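You operate a simulated robot arm through the tools that you are given. There is no shell and no other tool.

You run a simulated robot arm. Do the job below in one go: nothing can be reset, and whatever is moved stays where it is left.

TASK
Grease a patch of the rubber seat ring, then press it flush.
Fine: use the red brush and the silicone tin, stand the brush back in its pot, and draw the grey slide out again. The ram presses with up to 250 N: keep to the lever and the slide's grip. A coat counts when it lies all over at full strength: go over it till it gets no stronger.

Only the result counts: the job must be done as asked and must still hold three seconds after the hand-in. Knocking over, shifting, dropping, spilling or breaking anything else fails it.

THE ROBOT
A 7-joint arm with a two-finger parallel gripper, fixed in place. Base frame: the origin is on the floor under the middle of its stand, x ahead of it, y to its left, z up. Units: cm, rad, N and s.
It reaches about 147.9 cm from its shoulder. Its first joint turns from -2.897 to 2.897 rad. Payload 4.4 kg.
The tool frame sits at the grasp point between the pads (the TCP): z along the fingers, y along the line on which they close. The tips reach 2.3 cm beyond it. The gripper opens to 9.4 cm. The fingers are 3.8 cm wide and 1 cm thick; the gripper's body (5.4 by 9.6 cm) begins 3.9 cm behind the TCP.
Orientation is that of the tool frame in the base frame, as a unit quaternion [w, x, y, z]. With the fingers straight down and closing along the base's y, the tool's x points along the base's -x, its y along +y and its z along -z.

THE INTERFACE
- The arm moves only by the tool step_arm. Its argument "commands" is one flat list of numbers, 7 for each row, row after row: the shift along the base's x, y, z in units of 200 mm (1.0 is 200 mm), then the turn, a rotation vector about the base's x, y, z in units of 120 degrees (1.0 is 120 degrees), then the closure, from 0 (fully open) to 1 (shut). In form: [tx, ty, tz, ax, ay, az, grip, tx, ty, tz, ax, ay, az, grip, ...]. A call has 1 to 20 rows; each row is the pose to reach, as a shift and turn from the pose commanded when the call began. A call with a number of a shift or a turn outside -1 to 1 is refused whole. Rows are played at 5 a second. More than 5 cm and 0.15 rad between two rows, or a gripper value outside its range, and nothing of the call is played. A pose out of reach is approached as far as the arm can. The call stops where the force on the tool passes 90 N (or 10 N more than at its start, if that is more) or the arm is blocked; 0.2 s more then pass. Each finger travels about 7.2 cm/s and halts on what it meets, pressing with about 30 N; the grip force reading is that of the motor and also rises with nothing between the fingers. The clock runs only during rows and for 0.2 s after the last one: add rows that repeat a pose to give the fingers time. The reply holds the time, the measured pose of the TCP, the force on the tool along the base axes, the opening and the grip force, in the units named above and with some noise, with the torque about the TCP (base axes, N m) and any sound that the robot's microphone picked up.
- Cameras (640 x 400 px; columns grow to the right, rows downward): "scene" is fixed at [4.74, 65.09, 159.22]; the picture's right is [-0.33, -0.94, 0.00], its down [-0.51, 0.18, -0.84] and it looks along [0.79, -0.28, -0.54] (base axes); focal length 334 px, centre (320, 200). "wrist" rides on the gripper at [8.6, 1.6, -7.4] in the tool frame; the picture's right is [-0.18, 0.98, 0.00], its down [-0.58, -0.11, -0.81] and it looks along [-0.79, -0.15, 0.59] (tool axes); focal length 243 px, centre (320, 200). There is no depth. A picture from a camera that has moved, and an enlarged one, comes with that camera's place and axes in the base frame and with its lens.
- get_image(camera): a new picture of that camera. The clock stands still meanwhile.
- enlarge(camera, box): a new picture of the part [left, top, right, bottom] of that camera's present view, enlarged. The clock stands still meanwhile.
- sign_off(): hands the job in; it is judged then, once.

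Nothing tells you positions but the pictures and the camera data. Unless the task says otherwise, let go and move clear before handing in.

The tools are called as a command line: name --argument value ..., lists and objects as JSON in quotes. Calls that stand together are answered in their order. step_arm: Moves the arm, as the interface text tells. Its arguments: {"type":"object","properties":{"commands":{"type":"array"}},"required":["commands"]} The other tools are called the same way: get_image (camera) takes a picture; enlarge (camera, box) takes an enlarged picture of a part of a camera's view; sign_off () hands the job in.

At the start:

```text
clock: 0.0
ee_pos: [64.19, 10.2, 128.64]
tool_rot: [-0.001, 0.0, 1.0, 0.0]
ft_force: [-0.8, 0.0, 0.6]
ft_torque: [0.0, 0.04, 0.0]
opening: 9.43
finger_force: 0.1
```

scene: 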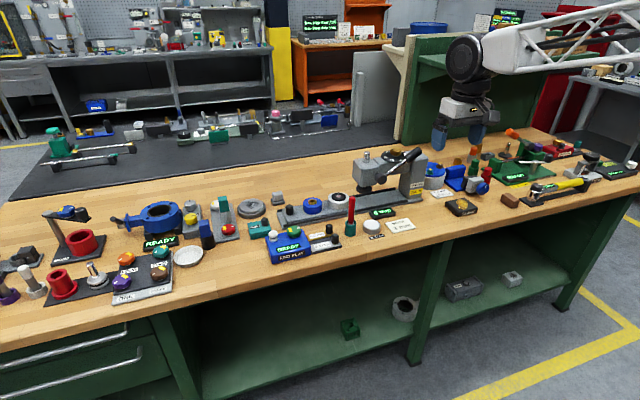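
wrist: 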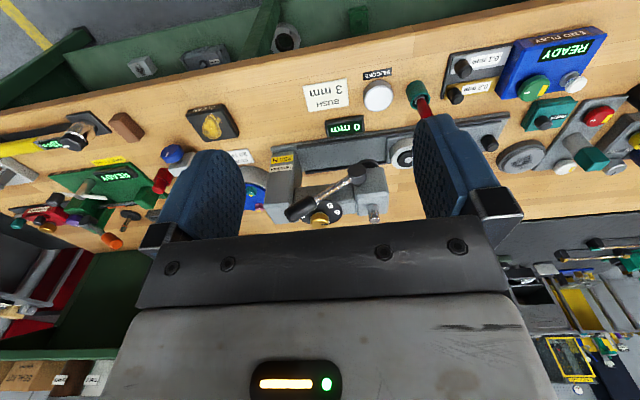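

I see a long workbench with an arbor press (grey, lever to the right), a slide with rings, a red brush in a green pot and a white tin marked silicone. I'll look closer before moving.

enlarge --camera "scene" --box '[260, 130, 440, 250]'

enlarge --camera "wrist" --box '[240, 60, 520, 235]'

enlarge --camera "scene" --box '[420, 110, 640, 250]'

enlarge --camera "scene" --box '[100, 180, 300, 300]'

```text
3.33 times, centred on (350, 190) of scene
camera zoom: at [4.74, 65.09, 159.22], right [-0.33, -0.94, 0.0], down [-0.51, 0.18, -0.84], along [0.79, -0.28, -0.54], focal length 1113 px, centre (220, 233)
```

zoom: 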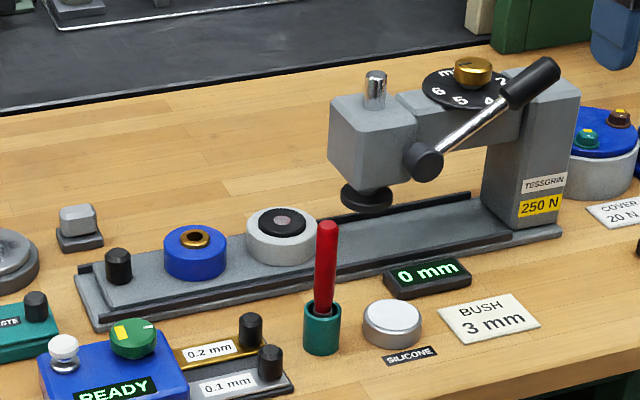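

```text
2.29 times, centred on (380, 148) of wrist
camera zoom: at [55.38, 11.79, 136.09], right [0.18, 0.98, 0.0], down [0.58, -0.11, 0.81], along [0.79, -0.15, -0.59], focal length 555 px, centre (183, 320)
```

zoom: 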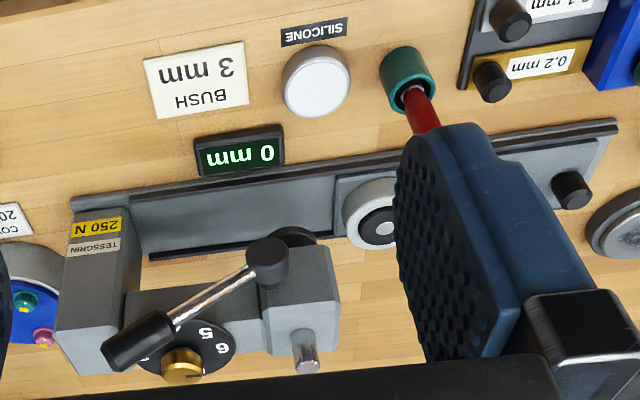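

```text
2.86 times, centred on (530, 180) of scene
camera zoom: at [4.74, 65.09, 159.22], right [-0.33, -0.94, 0.0], down [-0.51, 0.18, -0.84], along [0.79, -0.28, -0.54], focal length 954 px, centre (-280, 257)
```

zoom: 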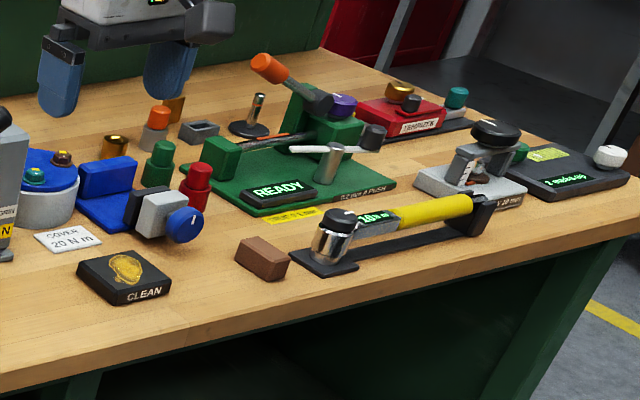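

```text
3.20 times, centred on (200, 240) of scene
camera zoom: at [4.74, 65.09, 159.22], right [-0.33, -0.94, 0.0], down [-0.51, 0.18, -0.84], along [0.79, -0.28, -0.54], focal length 1069 px, centre (704, 72)
```

zoom: 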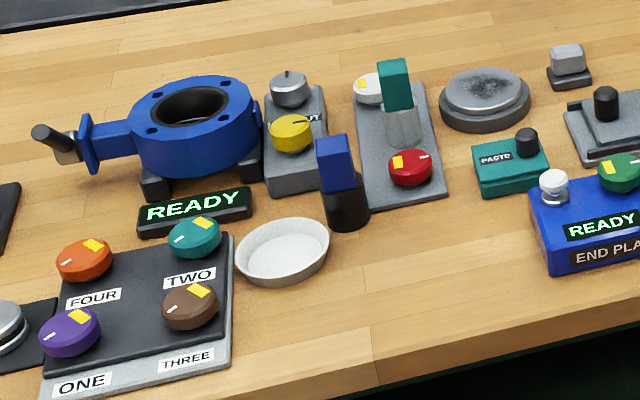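

The press stands at about x 97 with its slide running along y. The ring sits near (99, 24.5), the tin near (84, 18) and the brush pot next to it. I'll move in for a closer look before touching anything.

step_arm --commands '[0.1, 0.05, -0.1, 0, 0, 0, 0, 0.2, 0.1, -0.2, 0, 0, 0, 0, 0.3, 0.15, -0.3, 0, 0, 0, 0, 0.4, 0.2, -0.4, 0, 0, 0, 0, 0.45, 0.25, -0.45, 0, 0, 0, 0, 0.45, 0.25, -0.45, 0, 0, 0, 0]'

get_image --camera "wrist"

get_image --camera "scene"

```text
clock: 1.4
ee_pos: [73.13, 15.47, 119.51]
tool_rot: [0.0, 0.0, 1.0, 0.0]
ft_force: [-0.2, 0.4, -0.1]
ft_torque: [0.01, -0.01, 0.02]
opening: 9.4
finger_force: 0.1
```

```text
taken
camera wrist: at [64.47, 17.0, 126.95], right [0.18, 0.98, 0.0], down [0.58, -0.11, 0.81], along [0.79, -0.15, -0.59], focal length 243 px, centre (320, 200)
```

wrist: 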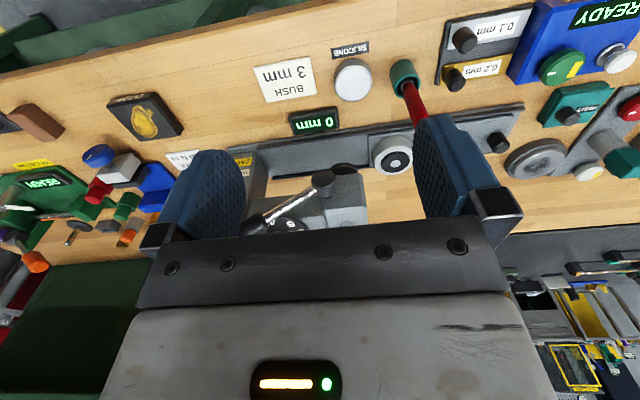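

```text
taken
```

scene: 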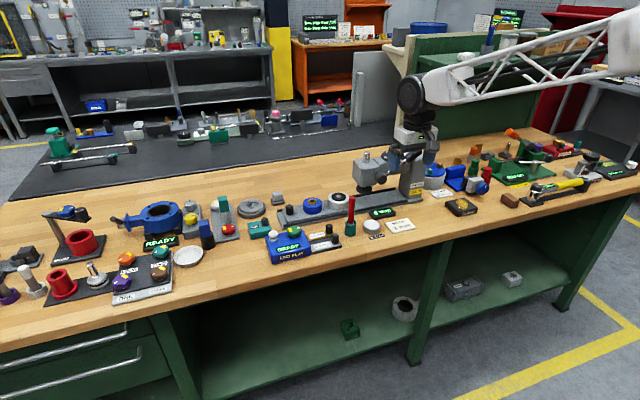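

The tin, brush and ring are in the wrist view now. I'll enlarge each of them.

enlarge --camera "wrist" --box '[320, 50, 440, 125]'

enlarge --camera "wrist" --box '[240, 120, 420, 233]'

enlarge --camera "scene" --box '[300, 180, 380, 240]'

enlarge --camera "scene" --box '[340, 135, 440, 200]'

```text
5.33 times, centred on (380, 88) of wrist
camera zoom: at [64.47, 17.0, 126.95], right [0.18, 0.98, 0.0], down [0.58, -0.11, 0.81], along [0.79, -0.15, -0.59], focal length 1294 px, centre (0, 800)
```

zoom: 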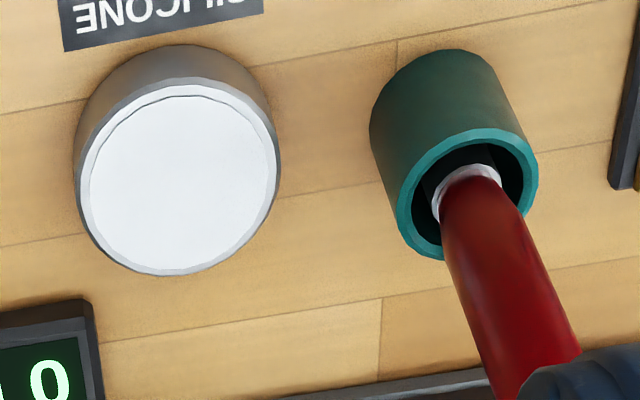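

```text
3.54 times, centred on (330, 176) of wrist
camera zoom: at [64.47, 17.0, 126.95], right [0.18, 0.98, 0.0], down [0.58, -0.11, 0.81], along [0.79, -0.15, -0.59], focal length 859 px, centre (285, 283)
```

zoom: 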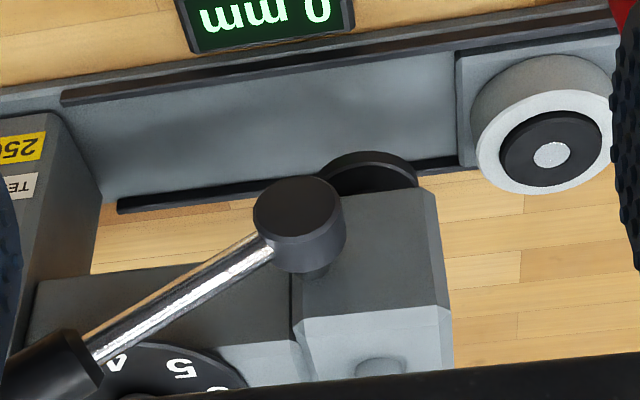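

```text
6.67 times, centred on (340, 210) of scene
camera zoom: at [4.74, 65.09, 159.22], right [-0.33, -0.94, 0.0], down [-0.51, 0.18, -0.84], along [0.79, -0.28, -0.54], focal length 2226 px, centre (187, 133)
```

zoom: 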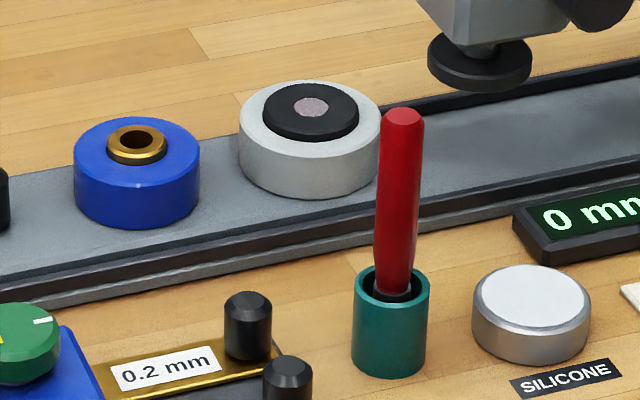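

```text
6.15 times, centred on (390, 168) of scene
camera zoom: at [4.74, 65.09, 159.22], right [-0.33, -0.94, 0.0], down [-0.51, 0.18, -0.84], along [0.79, -0.28, -0.54], focal length 2055 px, centre (-111, 400)
```

zoom: 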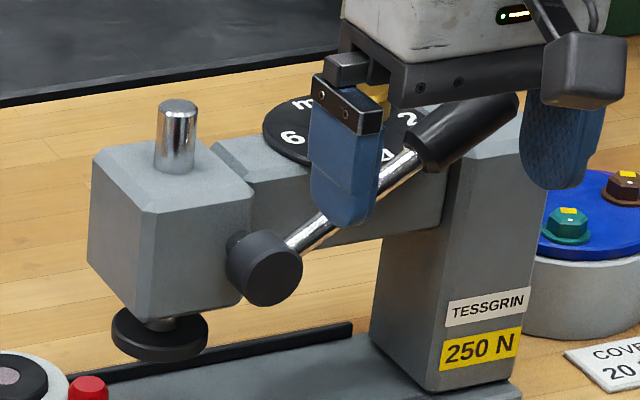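

The tin looks open, with white grease in it. The red brush stands vertical in the green pot at about (85, 25.9), and the black rubber ring has a pale patch at about (98.5, 24.7, 95). I'll go nearer to check these and the dial.

step_arm --commands '[0.068, 0.123, -0.075, 0, 0, 0, 0, 0.136, 0.246, -0.15, 0, 0, 0, 0, 0.204, 0.369, -0.225, 0, 0, 0, 0, 0.272, 0.492, -0.3, 0, 0, 0, 0, 0.34, 0.615, -0.375, 0, 0, 0, 0, 0.34, 0.615, -0.375, 0, 0, 0, 0]'

get_image --camera "wrist"

enlarge --camera "scene" --box '[380, 130, 450, 175]'

enlarge --camera "wrist" --box '[260, 130, 400, 220]'

```text
clock: 2.8
ee_pos: [80.08, 27.65, 112.2]
tool_rot: [-0.001, -0.001, 1.0, 0.0]
ft_force: [0.8, 0.0, 0.9]
ft_torque: [0.04, 0.04, 0.02]
opening: 9.37
finger_force: 0.1
```

```text
taken
camera wrist: at [71.24, 29.27, 119.73], right [0.18, 0.98, 0.0], down [0.58, -0.11, 0.81], along [0.79, -0.15, -0.59], focal length 243 px, centre (320, 200)
```

wrist: 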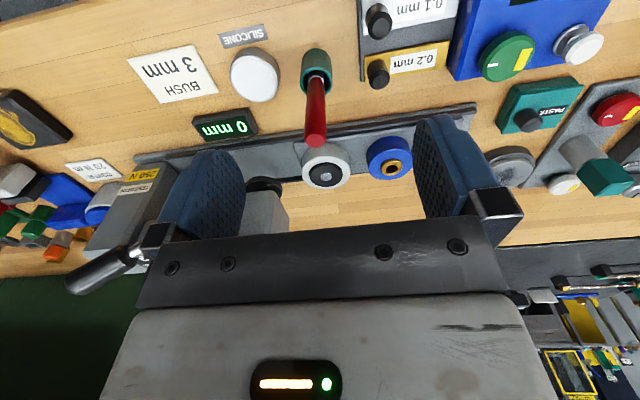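

```text
8.89 times, centred on (415, 152) of scene
camera zoom: at [4.74, 65.09, 159.22], right [-0.33, -0.94, 0.0], down [-0.51, 0.18, -0.84], along [0.79, -0.28, -0.54], focal length 2968 px, centre (-524, 622)
```

zoom: 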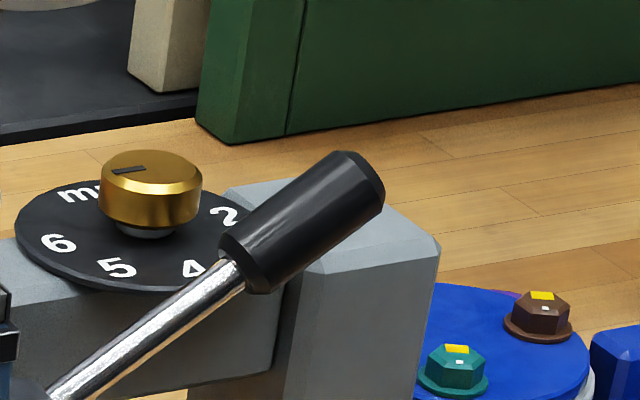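

```text
4.44 times, centred on (330, 175) of wrist
camera zoom: at [71.24, 29.27, 119.73], right [0.18, 0.98, 0.0], down [0.58, -0.11, 0.81], along [0.79, -0.15, -0.59], focal length 1078 px, centre (276, 311)
```

zoom: 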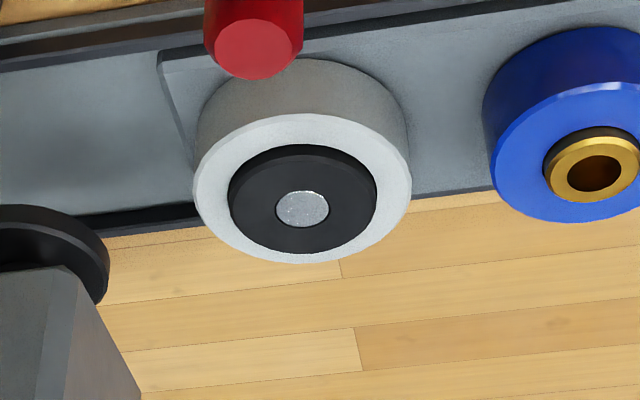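

The knob points to 0 mm, which matches the display, so the stop is already set for flush. Next I'll measure the brush precisely.

enlarge --camera "wrist" --box '[220, 30, 380, 150]'

enlarge --camera "scene" --box '[320, 185, 400, 245]'

```text
3.33 times, centred on (300, 90) of wrist
camera zoom: at [71.24, 29.27, 119.73], right [0.18, 0.98, 0.0], down [0.58, -0.11, 0.81], along [0.79, -0.15, -0.59], focal length 809 px, centre (387, 567)
```

zoom: 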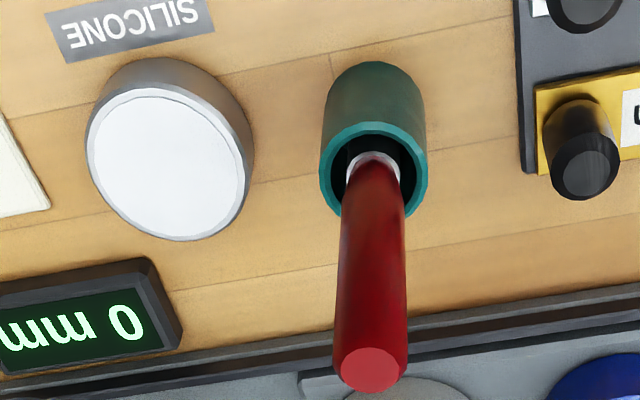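

```text
6.67 times, centred on (360, 215) of scene
camera zoom: at [4.74, 65.09, 159.22], right [-0.33, -0.94, 0.0], down [-0.51, 0.18, -0.84], along [0.79, -0.28, -0.54], focal length 2226 px, centre (53, 100)
```

zoom: 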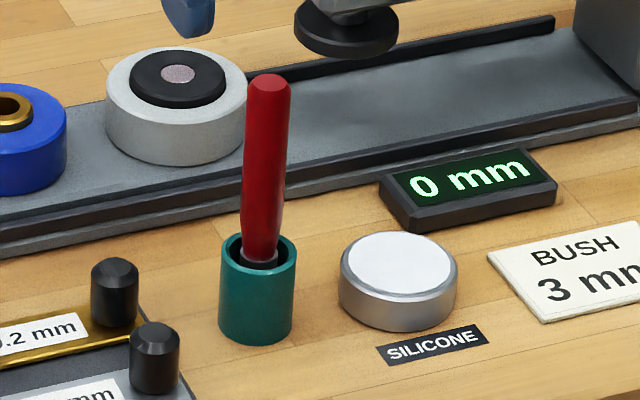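

The brush is vertical at about (84.7, 26.3) with its top near z 103.5. I'll lower the open fingers around the handle and check before closing.

step_arm --commands '[0.118, -0.03, 0, 0, 0, 0, 0, 0.2355, -0.06, 0, 0, 0, 0, 0, 0.2355, -0.06, -0.1, 0, 0, 0, 0, 0.2355, -0.06, -0.2, 0, 0, 0, 0, 0.2355, -0.06, -0.3, 0, 0, 0, 0, 0.2355, -0.06, -0.4, 0, 0, 0, 0, 0.2355, -0.06, -0.4, 0, 0, 0, 0]'

get_image --camera "wrist"

enlarge --camera "scene" --box '[300, 150, 420, 240]'

```text
clock: 4.4
ee_pos: [84.54, 26.34, 104.2]
tool_rot: [0.0, 0.0, 1.0, 0.0]
ft_force: [-0.8, 0.3, -0.8]
ft_torque: [0.01, -0.02, -0.01]
opening: 9.4
finger_force: 0.0
```

```text
taken
camera wrist: at [75.85, 27.98, 111.65], right [0.18, 0.98, 0.0], down [0.58, -0.11, 0.81], along [0.79, -0.15, -0.59], focal length 243 px, centre (320, 200)
```

wrist: 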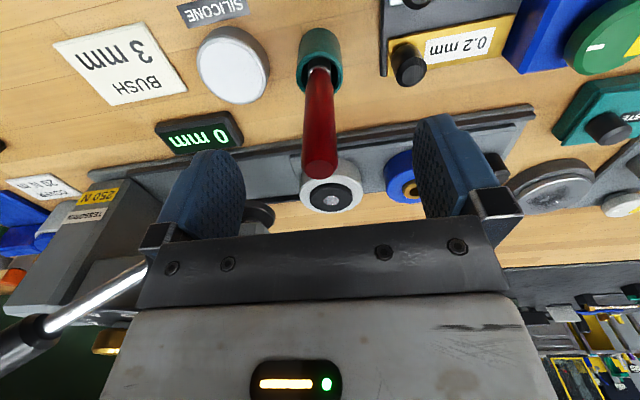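

```text
4.44 times, centred on (360, 195) of scene
camera zoom: at [4.74, 65.09, 159.22], right [-0.33, -0.94, 0.0], down [-0.51, 0.18, -0.84], along [0.79, -0.28, -0.54], focal length 1484 px, centre (142, 222)
```

zoom: 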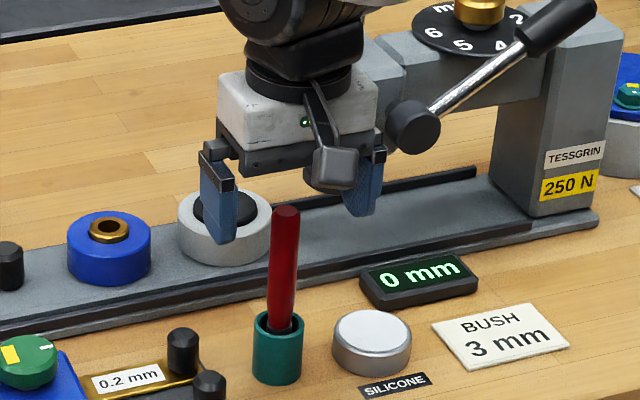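

The handle is centred between the fingers. I'll go down the last 3.6 cm and close.

step_arm --commands '[0, 0, -0.06, 0, 0, 0, 0, 0, 0, -0.12, 0, 0, 0, 0, 0, 0, -0.18, 0, 0, 0, 0, 0, 0, -0.18, 0, 0, 0, 0]'

get_image --camera "wrist"

enlarge --camera "scene" --box '[300, 150, 420, 240]'

```text
clock: 5.4
ee_pos: [84.65, 26.37, 100.49]
tool_rot: [0.001, 0.001, 1.0, 0.001]
ft_force: [0.4, 0.6, -0.5]
ft_torque: [-0.01, -0.03, 0.0]
opening: 9.39
finger_force: 0.2
```

```text
taken
camera wrist: at [75.94, 27.99, 107.96], right [0.18, 0.98, 0.0], down [0.58, -0.11, 0.81], along [0.79, -0.15, -0.59], focal length 243 px, centre (320, 200)
```

wrist: 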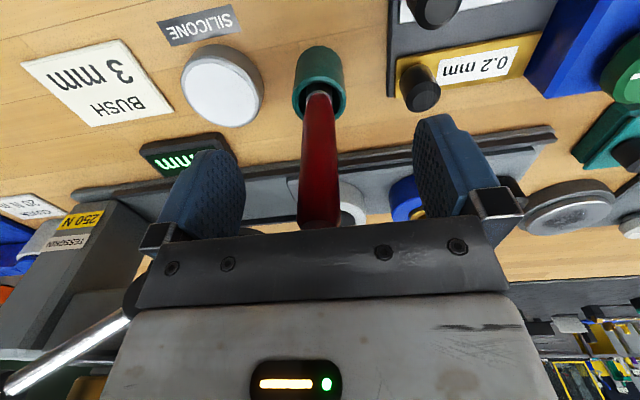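

```text
4.44 times, centred on (360, 195) of scene
camera zoom: at [4.74, 65.09, 159.22], right [-0.33, -0.94, 0.0], down [-0.51, 0.18, -0.84], along [0.79, -0.28, -0.54], focal length 1484 px, centre (142, 222)
```

zoom: 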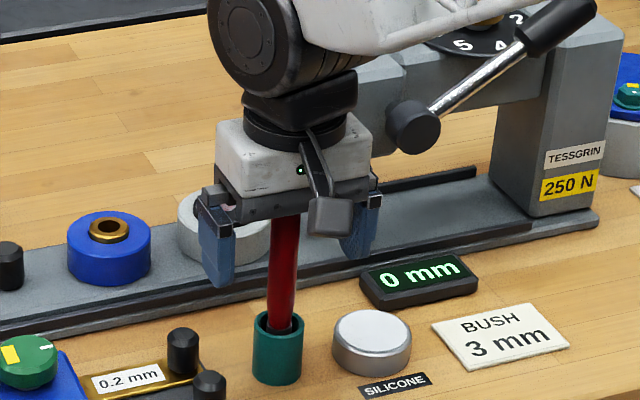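

The handle sits between the pads just under the palm. Closing the gripper.

step_arm --commands '[0, 0, 0, 0, 0, 0, 0.4, 0, 0, 0, 0, 0, 0, 0.7, 0, 0, 0, 0, 0, 0, 0.85, 0, 0, 0, 0, 0, 0, 1, 0, 0, 0, 0, 0, 0, 1, 0, 0, 0, 0, 0, 0, 1]'

get_image --camera "wrist"

enlarge --camera "scene" --box '[300, 150, 420, 240]'

```text
clock: 6.8
ee_pos: [84.65, 26.41, 100.54]
tool_rot: [0.0, 0.0, 1.0, 0.001]
ft_force: [0.2, 0.1, -0.4]
ft_torque: [0.11, -0.01, -0.04]
opening: 1.98
finger_force: 29.9
```

```text
taken
camera wrist: at [75.94, 27.99, 107.97], right [0.18, 0.98, 0.0], down [0.58, -0.11, 0.81], along [0.79, -0.15, -0.59], focal length 243 px, centre (320, 200)
```

wrist: 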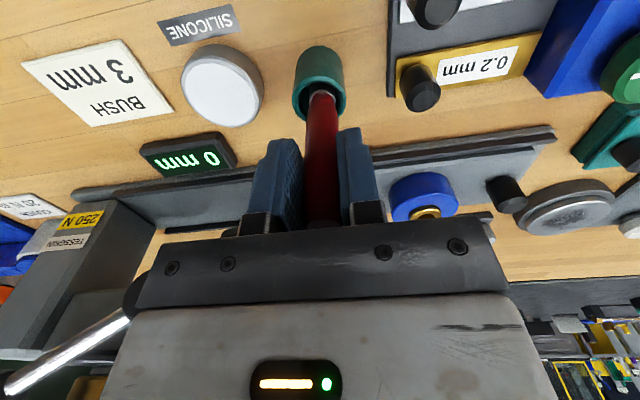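

```text
4.44 times, centred on (360, 195) of scene
camera zoom: at [4.74, 65.09, 159.22], right [-0.33, -0.94, 0.0], down [-0.51, 0.18, -0.84], along [0.79, -0.28, -0.54], focal length 1484 px, centre (142, 222)
```

zoom: 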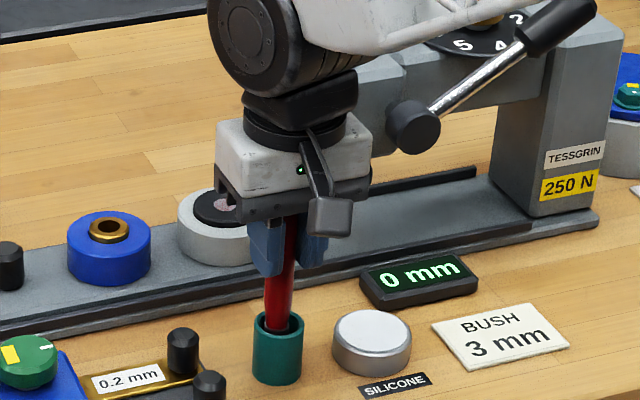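

I have a firm grip with the opening at 1.98 cm. I'll lift the brush straight up out of its pot.

step_arm --commands '[0, 0, 0.05, 0, 0, 0, 1, 0, 0, 0.1, 0, 0, 0, 1, 0, 0, 0.15, 0, 0, 0, 1, 0, 0, 0.2, 0, 0, 0, 1, 0, 0, 0.25, 0, 0, 0, 1, 0, 0, 0.3, 0, 0, 0, 1, 0, 0, 0.35, 0, 0, 0, 1, 0, 0, 0.4, 0, 0, 0, 1, 0, 0, 0.4, 0, 0, 0, 1]'

get_image --camera "wrist"

enlarge --camera "scene" --box '[300, 150, 420, 240]'

```text
clock: 8.8
ee_pos: [84.58, 26.3, 108.57]
tool_rot: [0.0, 0.0, 1.0, 0.0]
ft_force: [-0.2, 0.0, -0.3]
ft_torque: [0.03, 0.01, 0.0]
opening: 1.99
finger_force: 30.6
```

```text
taken
camera wrist: at [75.84, 27.94, 115.99], right [0.18, 0.98, 0.0], down [0.58, -0.11, 0.81], along [0.79, -0.15, -0.59], focal length 243 px, centre (320, 200)
```

wrist: 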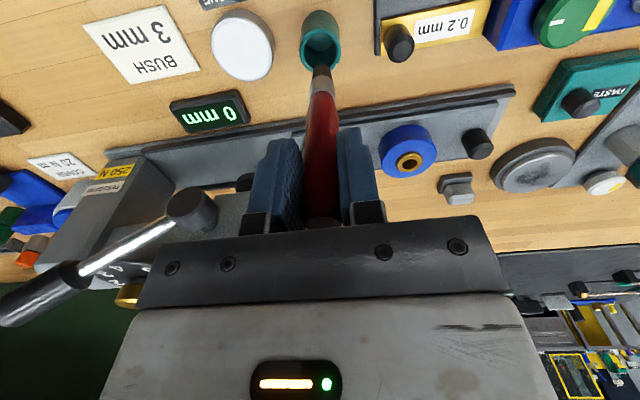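

```text
4.44 times, centred on (360, 195) of scene
camera zoom: at [4.74, 65.09, 159.22], right [-0.33, -0.94, 0.0], down [-0.51, 0.18, -0.84], along [0.79, -0.28, -0.54], focal length 1484 px, centre (142, 222)
```

zoom: 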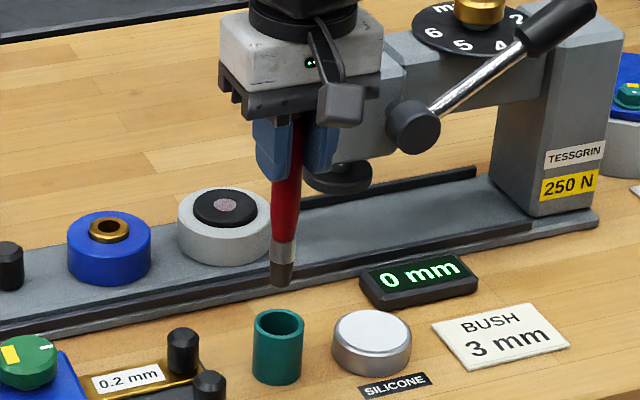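

The brush is out. I'll look closely at the bristles and at the tin.

enlarge --camera "scene" --box '[340, 180, 400, 225]'

enlarge --camera "scene" --box '[320, 180, 400, 240]'

enlarge --camera "wrist" --box '[200, 0, 360, 110]'

```text
8.89 times, centred on (370, 202) of scene
camera zoom: at [4.74, 65.09, 159.22], right [-0.33, -0.94, 0.0], down [-0.51, 0.18, -0.84], along [0.79, -0.28, -0.54], focal length 2968 px, centre (-124, 178)
```

zoom: 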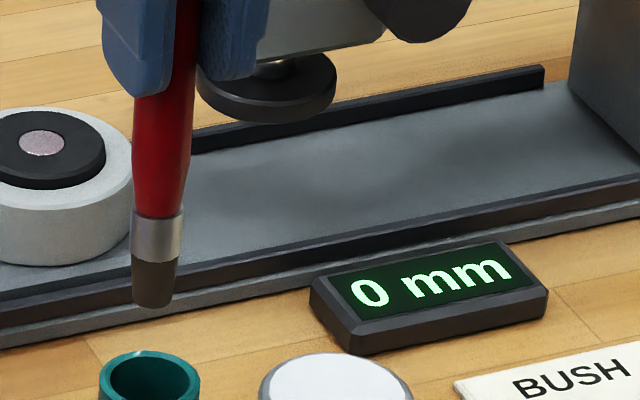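

```text
6.67 times, centred on (360, 210) of scene
camera zoom: at [4.74, 65.09, 159.22], right [-0.33, -0.94, 0.0], down [-0.51, 0.18, -0.84], along [0.79, -0.28, -0.54], focal length 2226 px, centre (53, 133)
```

zoom: 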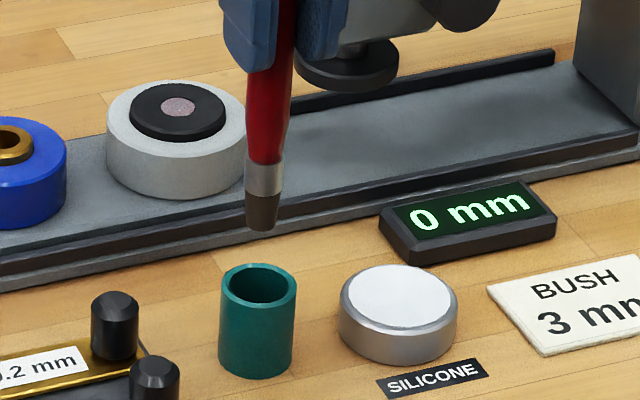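

```text
3.64 times, centred on (280, 55) of wrist
camera zoom: at [75.84, 27.94, 115.99], right [0.18, 0.98, 0.0], down [0.58, -0.11, 0.81], along [0.79, -0.15, -0.59], focal length 882 px, centre (466, 727)
```

zoom: 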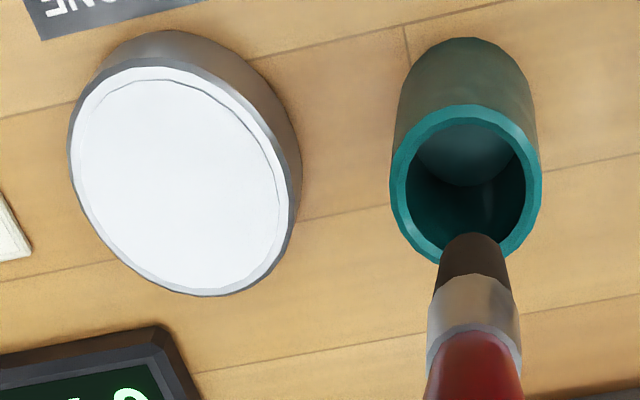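

The tin is at about (84.5, 18.6) with its surface near z 91, and the bristle tip is about 11.3 cm below the TCP. I'll carry the brush over the tin and lower it most of the way.

step_arm --commands '[-0.002, -0.1, 0, 0, 0, 0, 1, -0.005, -0.2, 0, 0, 0, 0, 1, -0.007, -0.3, 0, 0, 0, 0, 1, -0.01, -0.3875, 0, 0, 0, 0, 1, -0.01, -0.3875, -0.08, 0, 0, 0, 1, -0.01, -0.3875, -0.16, 0, 0, 0, 1, -0.01, -0.3875, -0.24, 0, 0, 0, 1, -0.01, -0.3875, -0.28, 0, 0, 0, 1, -0.01, -0.3875, -0.28, 0, 0, 0, 1]'

enlarge --camera "wrist" --box '[220, 0, 420, 140]'

enlarge --camera "scene" --box '[340, 180, 420, 240]'

```text
clock: 10.8
ee_pos: [84.3, 18.61, 103.02]
tool_rot: [0.0, 0.0, 1.0, -0.001]
ft_force: [-0.2, 1.2, -0.3]
ft_torque: [-0.03, -0.02, -0.03]
opening: 1.97
finger_force: 30.0
```

```text
2.86 times, centred on (320, 70) of wrist
camera zoom: at [75.54, 20.12, 110.41], right [0.18, 0.98, 0.0], down [0.58, -0.11, 0.81], along [0.79, -0.15, -0.59], focal length 693 px, centre (320, 571)
```

zoom: 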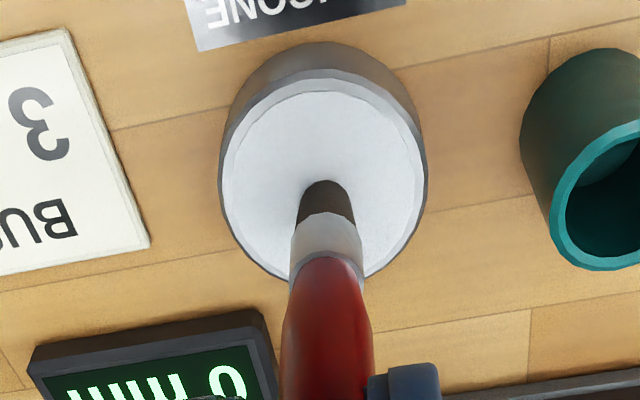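

```text
6.67 times, centred on (380, 210) of scene
camera zoom: at [4.74, 65.09, 159.22], right [-0.33, -0.94, 0.0], down [-0.51, 0.18, -0.84], along [0.79, -0.28, -0.54], focal length 2226 px, centre (-80, 133)
```

zoom: 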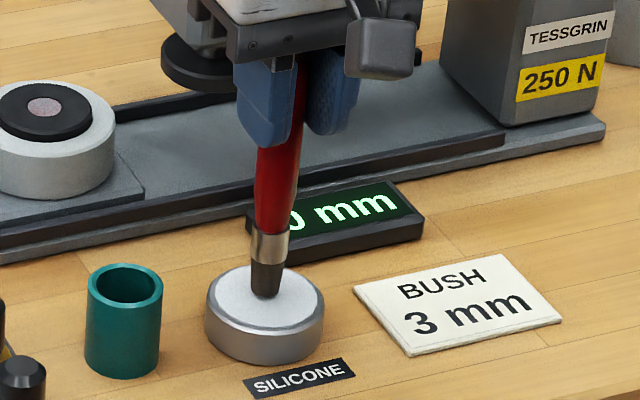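

The bristle tip is centred just above the grease. I'll lower it in small steps and watch the force.

step_arm --commands '[0, 0, -0.01, 0, 0, 0, 1, 0, 0, -0.02, 0, 0, 0, 1, 0, 0, -0.03, 0, 0, 0, 1, 0, 0, -0.04, 0, 0, 0, 1, 0, 0, -0.04, 0, 0, 0, 1]'

enlarge --camera "scene" --box '[340, 180, 420, 240]'

```text
clock: 12.0
ee_pos: [84.52, 18.41, 102.31]
tool_rot: [0.001, 0.0, 1.0, 0.001]
ft_force: [0.8, 4.3, 23.9]
ft_torque: [0.47, -0.32, 0.01]
opening: 2.0
finger_force: 29.9
```

```text
6.67 times, centred on (380, 210) of scene
camera zoom: at [4.74, 65.09, 159.22], right [-0.33, -0.94, 0.0], down [-0.51, 0.18, -0.84], along [0.79, -0.28, -0.54], focal length 2226 px, centre (-80, 133)
```

zoom: 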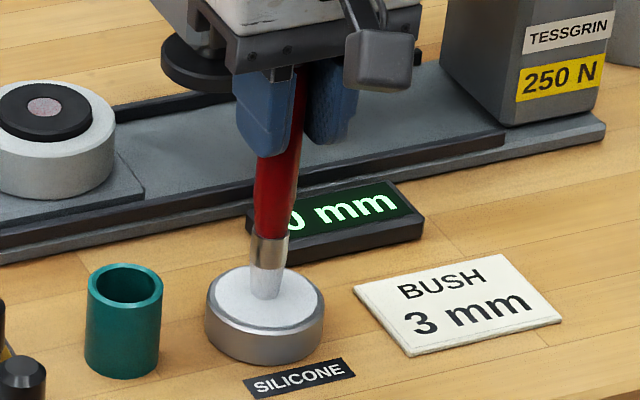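

The bristles turned white, so the brush is loaded, and contact was at TCP z of about 102.3. I'll lift, swing clear of the press and stop above the ring's patch.

step_arm --commands '[0, 0, 0.1, 0, 0, 0, 1, 0, 0, 0.2, 0, 0, 0, 1, 0, 0, 0.3, 0, 0, 0, 1, 0, 0, 0.4, 0, 0, 0, 1, 0, 0.16, 0.4, 0, 0, 0, 1, 0, 0.32, 0.4, 0, 0, 0, 1, 0.15, 0.32, 0.4, 0, 0, 0, 1, 0.3, 0.32, 0.4, 0, 0, 0, 1, 0.45, 0.32, 0.4, 0, 0, 0, 1, 0.6, 0.32, 0.4, 0, 0, 0, 1, 0.7, 0.32, 0.4, 0, 0, 0, 1, 0.7, 0.32, 0.33, 0, 0, 0, 1, 0.7, 0.32, 0.33, 0, 0, 0, 1]'

get_image --camera "wrist"

enlarge --camera "scene" --box '[310, 160, 390, 220]'

```text
clock: 14.8
ee_pos: [98.38, 25.11, 108.71]
tool_rot: [0.001, 0.0, 1.0, 0.0]
ft_force: [-0.7, -0.4, -0.6]
ft_torque: [-0.02, -0.03, -0.01]
opening: 1.97
finger_force: 29.8
```

```text
taken
camera wrist: at [89.64, 26.66, 116.19], right [0.18, 0.98, 0.0], down [0.58, -0.11, 0.81], along [0.79, -0.15, -0.59], focal length 243 px, centre (320, 200)
```

wrist: 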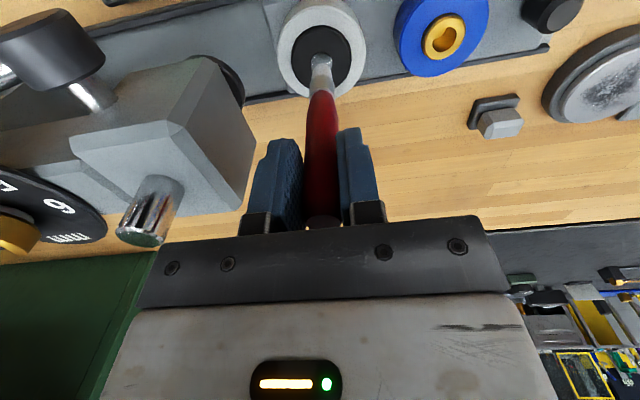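

```text
6.67 times, centred on (350, 190) of scene
camera zoom: at [4.74, 65.09, 159.22], right [-0.33, -0.94, 0.0], down [-0.51, 0.18, -0.84], along [0.79, -0.28, -0.54], focal length 2226 px, centre (120, 267)
```

zoom: 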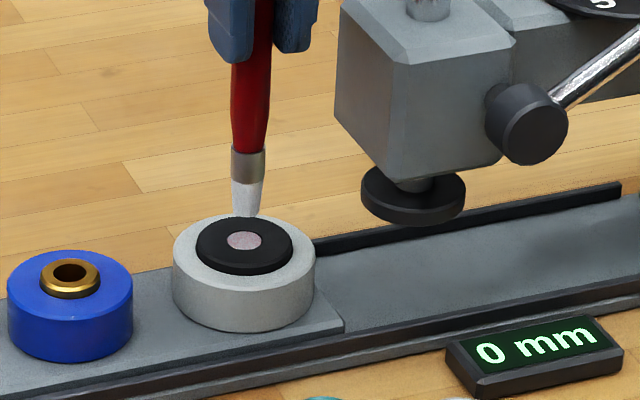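

The tip is roughly above the patch. I'll enlarge the wrist view to fine-tune the position.

enlarge --camera "wrist" --box '[260, 0, 380, 100]'

enlarge --camera "scene" --box '[328, 178, 360, 202]'

```text
4.00 times, centred on (320, 50) of wrist
camera zoom: at [89.64, 26.66, 116.19], right [0.18, 0.98, 0.0], down [0.58, -0.11, 0.81], along [0.79, -0.15, -0.59], focal length 970 px, centre (320, 800)
```

zoom: 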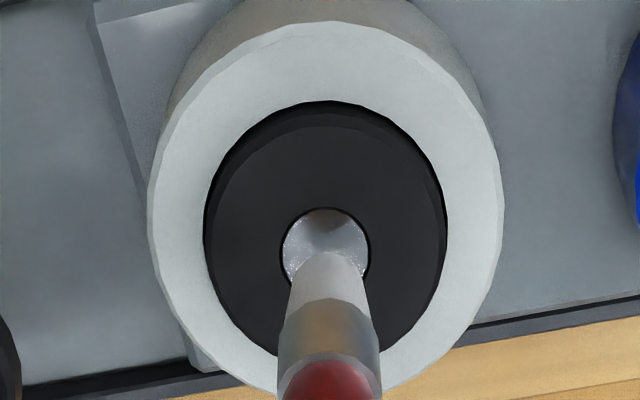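

```text
16.00 times, centred on (344, 190) of scene
camera zoom: at [4.74, 65.09, 159.22], right [-0.33, -0.94, 0.0], down [-0.51, 0.18, -0.84], along [0.79, -0.28, -0.54], focal length 5343 px, centre (-64, 360)
```

zoom: 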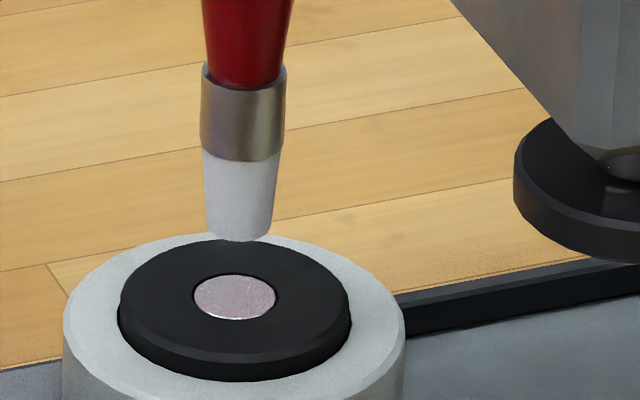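

The patch is a pale disc on the ring's top, and the tip is nearly centred on it. I'll shift slightly and lower slowly until I feel contact.

step_arm --commands '[0.0075, -0.0025, -0.02, 0, 0, 0, 1, 0.0075, -0.0025, -0.04, 0, 0, 0, 1, 0.0075, -0.0025, -0.055, 0, 0, 0, 1, 0.0075, -0.0025, -0.065, 0, 0, 0, 1, 0.0075, -0.0025, -0.065, 0, 0, 0, 1]'

enlarge --camera "wrist" --box '[260, 0, 380, 100]'

enlarge --camera "scene" --box '[328, 178, 360, 202]'

```text
clock: 16.0
ee_pos: [98.5, 24.99, 107.46]
tool_rot: [0.0, 0.0, 1.0, 0.0]
ft_force: [-0.2, -0.1, 0.1]
ft_torque: [-0.05, -0.01, 0.01]
opening: 1.97
finger_force: 29.8
```

```text
4.00 times, centred on (320, 50) of wrist
camera zoom: at [89.78, 26.5, 114.86], right [0.18, 0.98, 0.0], down [0.58, -0.11, 0.81], along [0.79, -0.15, -0.59], focal length 970 px, centre (320, 800)
```

zoom: 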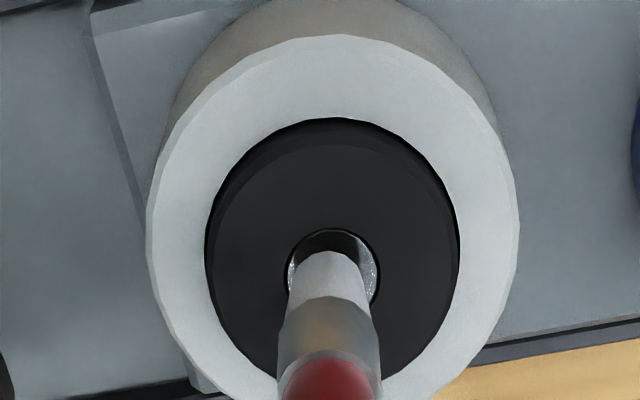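

```text
16.00 times, centred on (344, 190) of scene
camera zoom: at [4.74, 65.09, 159.22], right [-0.33, -0.94, 0.0], down [-0.51, 0.18, -0.84], along [0.79, -0.28, -0.54], focal length 5343 px, centre (-64, 360)
```

zoom: 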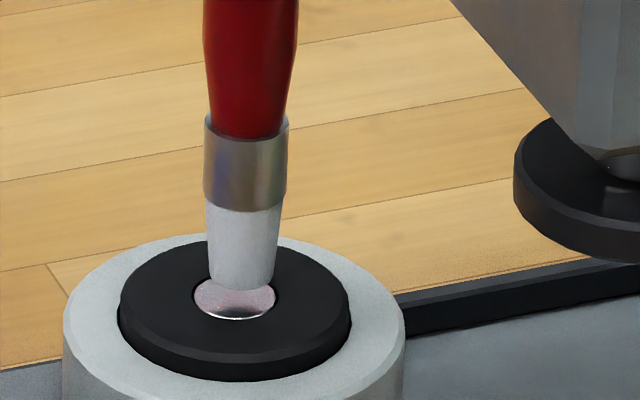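

Still just above the patch with no contact. I'll continue down in half-millimetre steps.

step_arm --commands '[0, 0.002, -0.0025, 0, 0, 0, 1, 0, 0.002, -0.005, 0, 0, 0, 1, 0, 0.002, -0.0075, 0, 0, 0, 1, 0, 0.002, -0.01, 0, 0, 0, 1, 0, 0.002, -0.0125, 0, 0, 0, 1, 0, 0.002, -0.015, 0, 0, 0, 1, 0, 0.002, -0.015, 0, 0, 0, 1]'

enlarge --camera "scene" --box '[328, 178, 360, 202]'

```text
clock: 17.6
ee_pos: [98.42, 25.04, 107.13]
tool_rot: [0.0, 0.0, 1.0, 0.002]
ft_force: [-0.5, 0.3, -0.5]
ft_torque: [-0.05, 0.0, 0.0]
opening: 1.96
finger_force: 30.0
```

```text
16.00 times, centred on (344, 190) of scene
camera zoom: at [4.74, 65.09, 159.22], right [-0.33, -0.94, 0.0], down [-0.51, 0.18, -0.84], along [0.79, -0.28, -0.54], focal length 5343 px, centre (-64, 360)
```

zoom: 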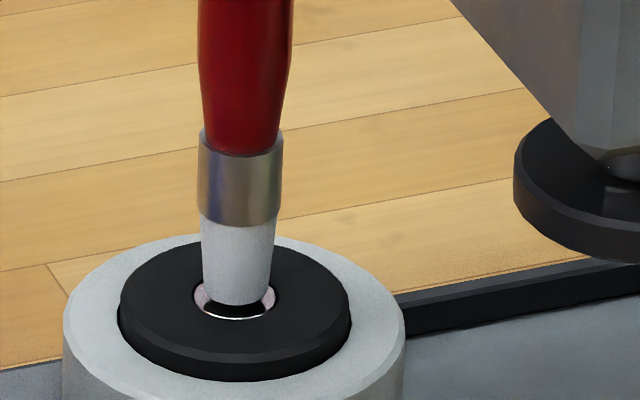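

Almost there. I'll continue gently.

step_arm --commands '[0, 0, -0.0025, 0, 0, 0, 1, 0, 0, -0.005, 0, 0, 0, 1, 0, 0, -0.0075, 0, 0, 0, 1, 0, 0, -0.01, 0, 0, 0, 1, 0, 0, -0.01, 0, 0, 0, 1]'

enlarge --camera "scene" --box '[328, 178, 360, 202]'

enlarge --camera "wrist" --box '[260, 0, 380, 100]'

```text
clock: 18.8
ee_pos: [98.55, 25.04, 106.88]
tool_rot: [0.0, 0.0, 1.0, 0.0]
ft_force: [-0.6, 0.0, -0.7]
ft_torque: [-0.03, -0.02, -0.02]
opening: 2.0
finger_force: 29.9
```

```text
16.00 times, centred on (344, 190) of scene
camera zoom: at [4.74, 65.09, 159.22], right [-0.33, -0.94, 0.0], down [-0.51, 0.18, -0.84], along [0.79, -0.28, -0.54], focal length 5343 px, centre (-64, 360)
```

zoom: 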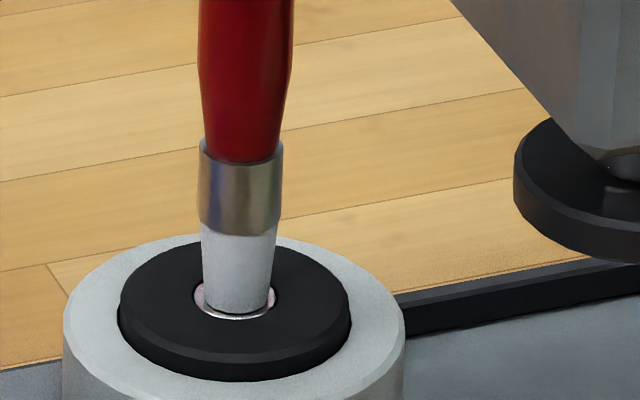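

```text
4.00 times, centred on (320, 50) of wrist
camera zoom: at [89.88, 26.56, 114.39], right [0.18, 0.98, 0.0], down [0.58, -0.11, 0.81], along [0.79, -0.15, -0.59], focal length 970 px, centre (320, 800)
```

zoom: 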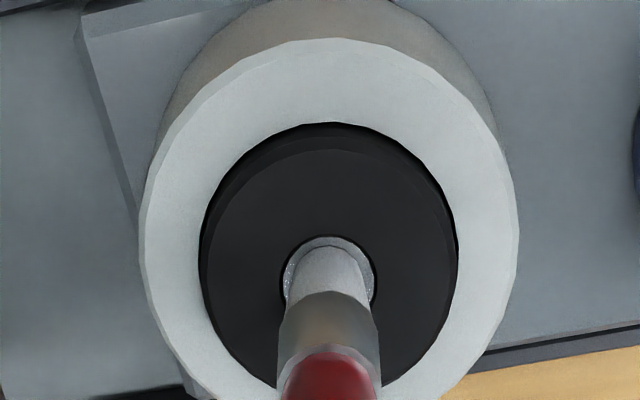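

No force yet. I'll go a little further down.

step_arm --commands '[0, 0, -0.0025, 0, 0, 0, 1, 0, 0, -0.005, 0, 0, 0, 1, 0, 0, -0.0075, 0, 0, 0, 1, 0, 0, -0.0075, 0, 0, 0, 1]'

enlarge --camera "scene" --box '[328, 178, 360, 202]'

```text
clock: 19.8
ee_pos: [98.57, 24.93, 106.91]
tool_rot: [0.001, 0.0, 1.0, -0.001]
ft_force: [2.2, 2.8, 15.5]
ft_torque: [0.39, -0.36, -0.01]
opening: 1.99
finger_force: 30.0
```

```text
16.00 times, centred on (344, 190) of scene
camera zoom: at [4.74, 65.09, 159.22], right [-0.33, -0.94, 0.0], down [-0.51, 0.18, -0.84], along [0.79, -0.28, -0.54], focal length 5343 px, centre (-64, 360)
```

zoom: 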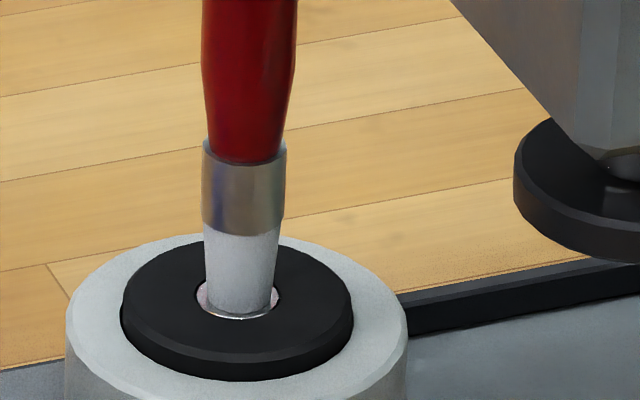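

Contact is at TCP z of about 106.9. I'll ease off a bit, run a small circle over the patch, then lift and look.

step_arm --commands '[0, 0.003, 0.0025, 0, 0, 0, 1, 0.0175, 0.003, 0.0025, 0, 0, 0, 1, 0.0152, 0.0118, 0.0025, 0, 0, 0, 1, 0.0088, 0.0182, 0.0025, 0, 0, 0, 1, 0, 0.0205, 0.0025, 0, 0, 0, 1, -0.0088, 0.0182, 0.0025, 0, 0, 0, 1, -0.0152, 0.0118, 0.0025, 0, 0, 0, 1, -0.0175, 0.003, 0.0025, 0, 0, 0, 1, -0.0152, -0.0058, 0.0025, 0, 0, 0, 1, -0.0088, -0.0122, 0.0025, 0, 0, 0, 1, 0, -0.0145, 0.0025, 0, 0, 0, 1, 0.0088, -0.0122, 0.0025, 0, 0, 0, 1, 0.0152, -0.0058, 0.0025, 0, 0, 0, 1, 0.0175, 0.003, 0.0025, 0, 0, 0, 1, 0, 0.003, 0.0025, 0, 0, 0, 1]'

enlarge --camera "scene" --box '[328, 178, 360, 202]'

enlarge --camera "wrist" --box '[260, 0, 380, 100]'

```text
clock: 23.0
ee_pos: [98.58, 25.08, 106.77]
tool_rot: [0.0, 0.0, 1.0, 0.0]
ft_force: [2.1, 0.3, 1.0]
ft_torque: [0.2, -0.18, 0.0]
opening: 1.98
finger_force: 30.1
```

```text
16.00 times, centred on (344, 190) of scene
camera zoom: at [4.74, 65.09, 159.22], right [-0.33, -0.94, 0.0], down [-0.51, 0.18, -0.84], along [0.79, -0.28, -0.54], focal length 5343 px, centre (-64, 360)
```

zoom: 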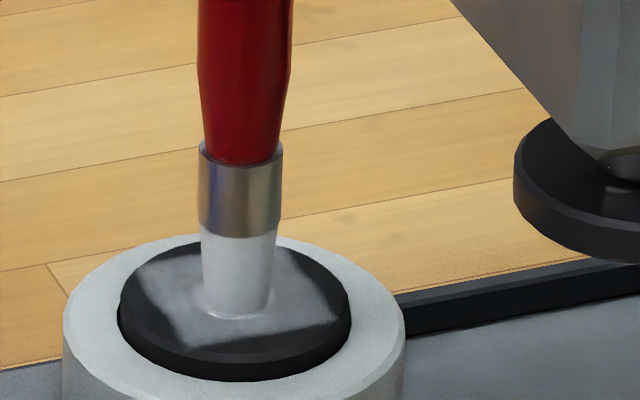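

```text
4.00 times, centred on (320, 50) of wrist
camera zoom: at [89.87, 26.62, 114.26], right [0.18, 0.98, 0.0], down [0.58, -0.11, 0.81], along [0.79, -0.15, -0.59], focal length 970 px, centre (320, 800)
```

zoom: 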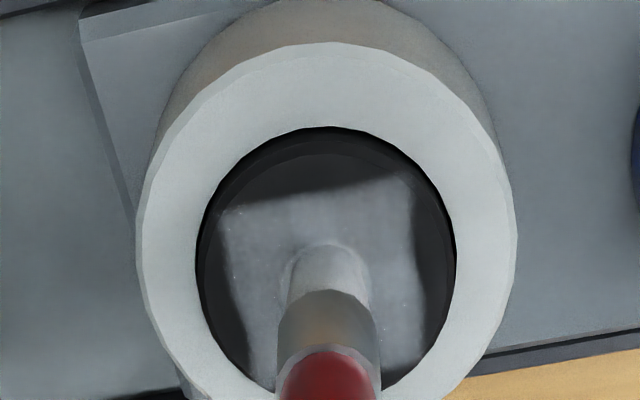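

The grease appears as a roughly square film on the ring top. I'll lift and look at how even it is.

step_arm --commands '[0, 0, 0.05, 0, 0, 0, 1, 0, 0, 0.12, 0, 0, 0, 1, -0.1, 0, 0.18, 0, 0, 0, 1, -0.2, 0, 0.18, 0, 0, 0, 1, -0.2, 0, 0.18, 0, 0, 0, 1]'

enlarge --camera "scene" --box '[328, 178, 360, 202]'

get_image --camera "wrist"

```text
clock: 24.2
ee_pos: [94.35, 24.84, 110.54]
tool_rot: [-0.001, 0.0, 1.0, 0.0]
ft_force: [-0.5, 0.0, -1.0]
ft_torque: [0.01, 0.01, 0.0]
opening: 1.97
finger_force: 30.2
```

```text
16.00 times, centred on (344, 190) of scene
camera zoom: at [4.74, 65.09, 159.22], right [-0.33, -0.94, 0.0], down [-0.51, 0.18, -0.84], along [0.79, -0.28, -0.54], focal length 5343 px, centre (-64, 360)
```

zoom: 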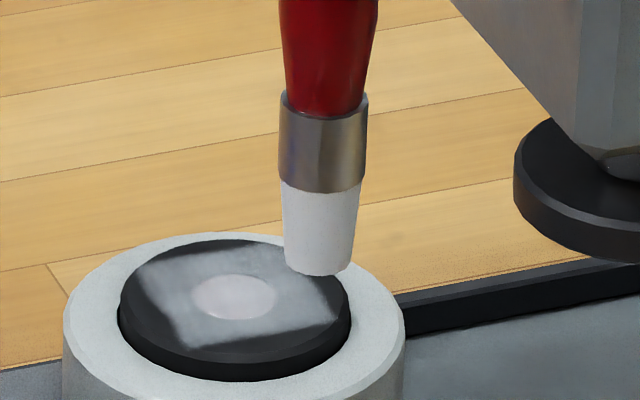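

```text
taken
camera wrist: at [85.62, 26.53, 117.91], right [0.18, 0.98, 0.0], down [0.58, -0.11, 0.81], along [0.79, -0.15, -0.59], focal length 243 px, centre (320, 200)
```

wrist: 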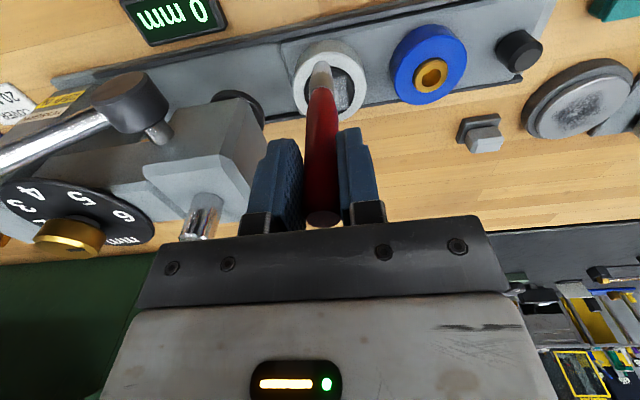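

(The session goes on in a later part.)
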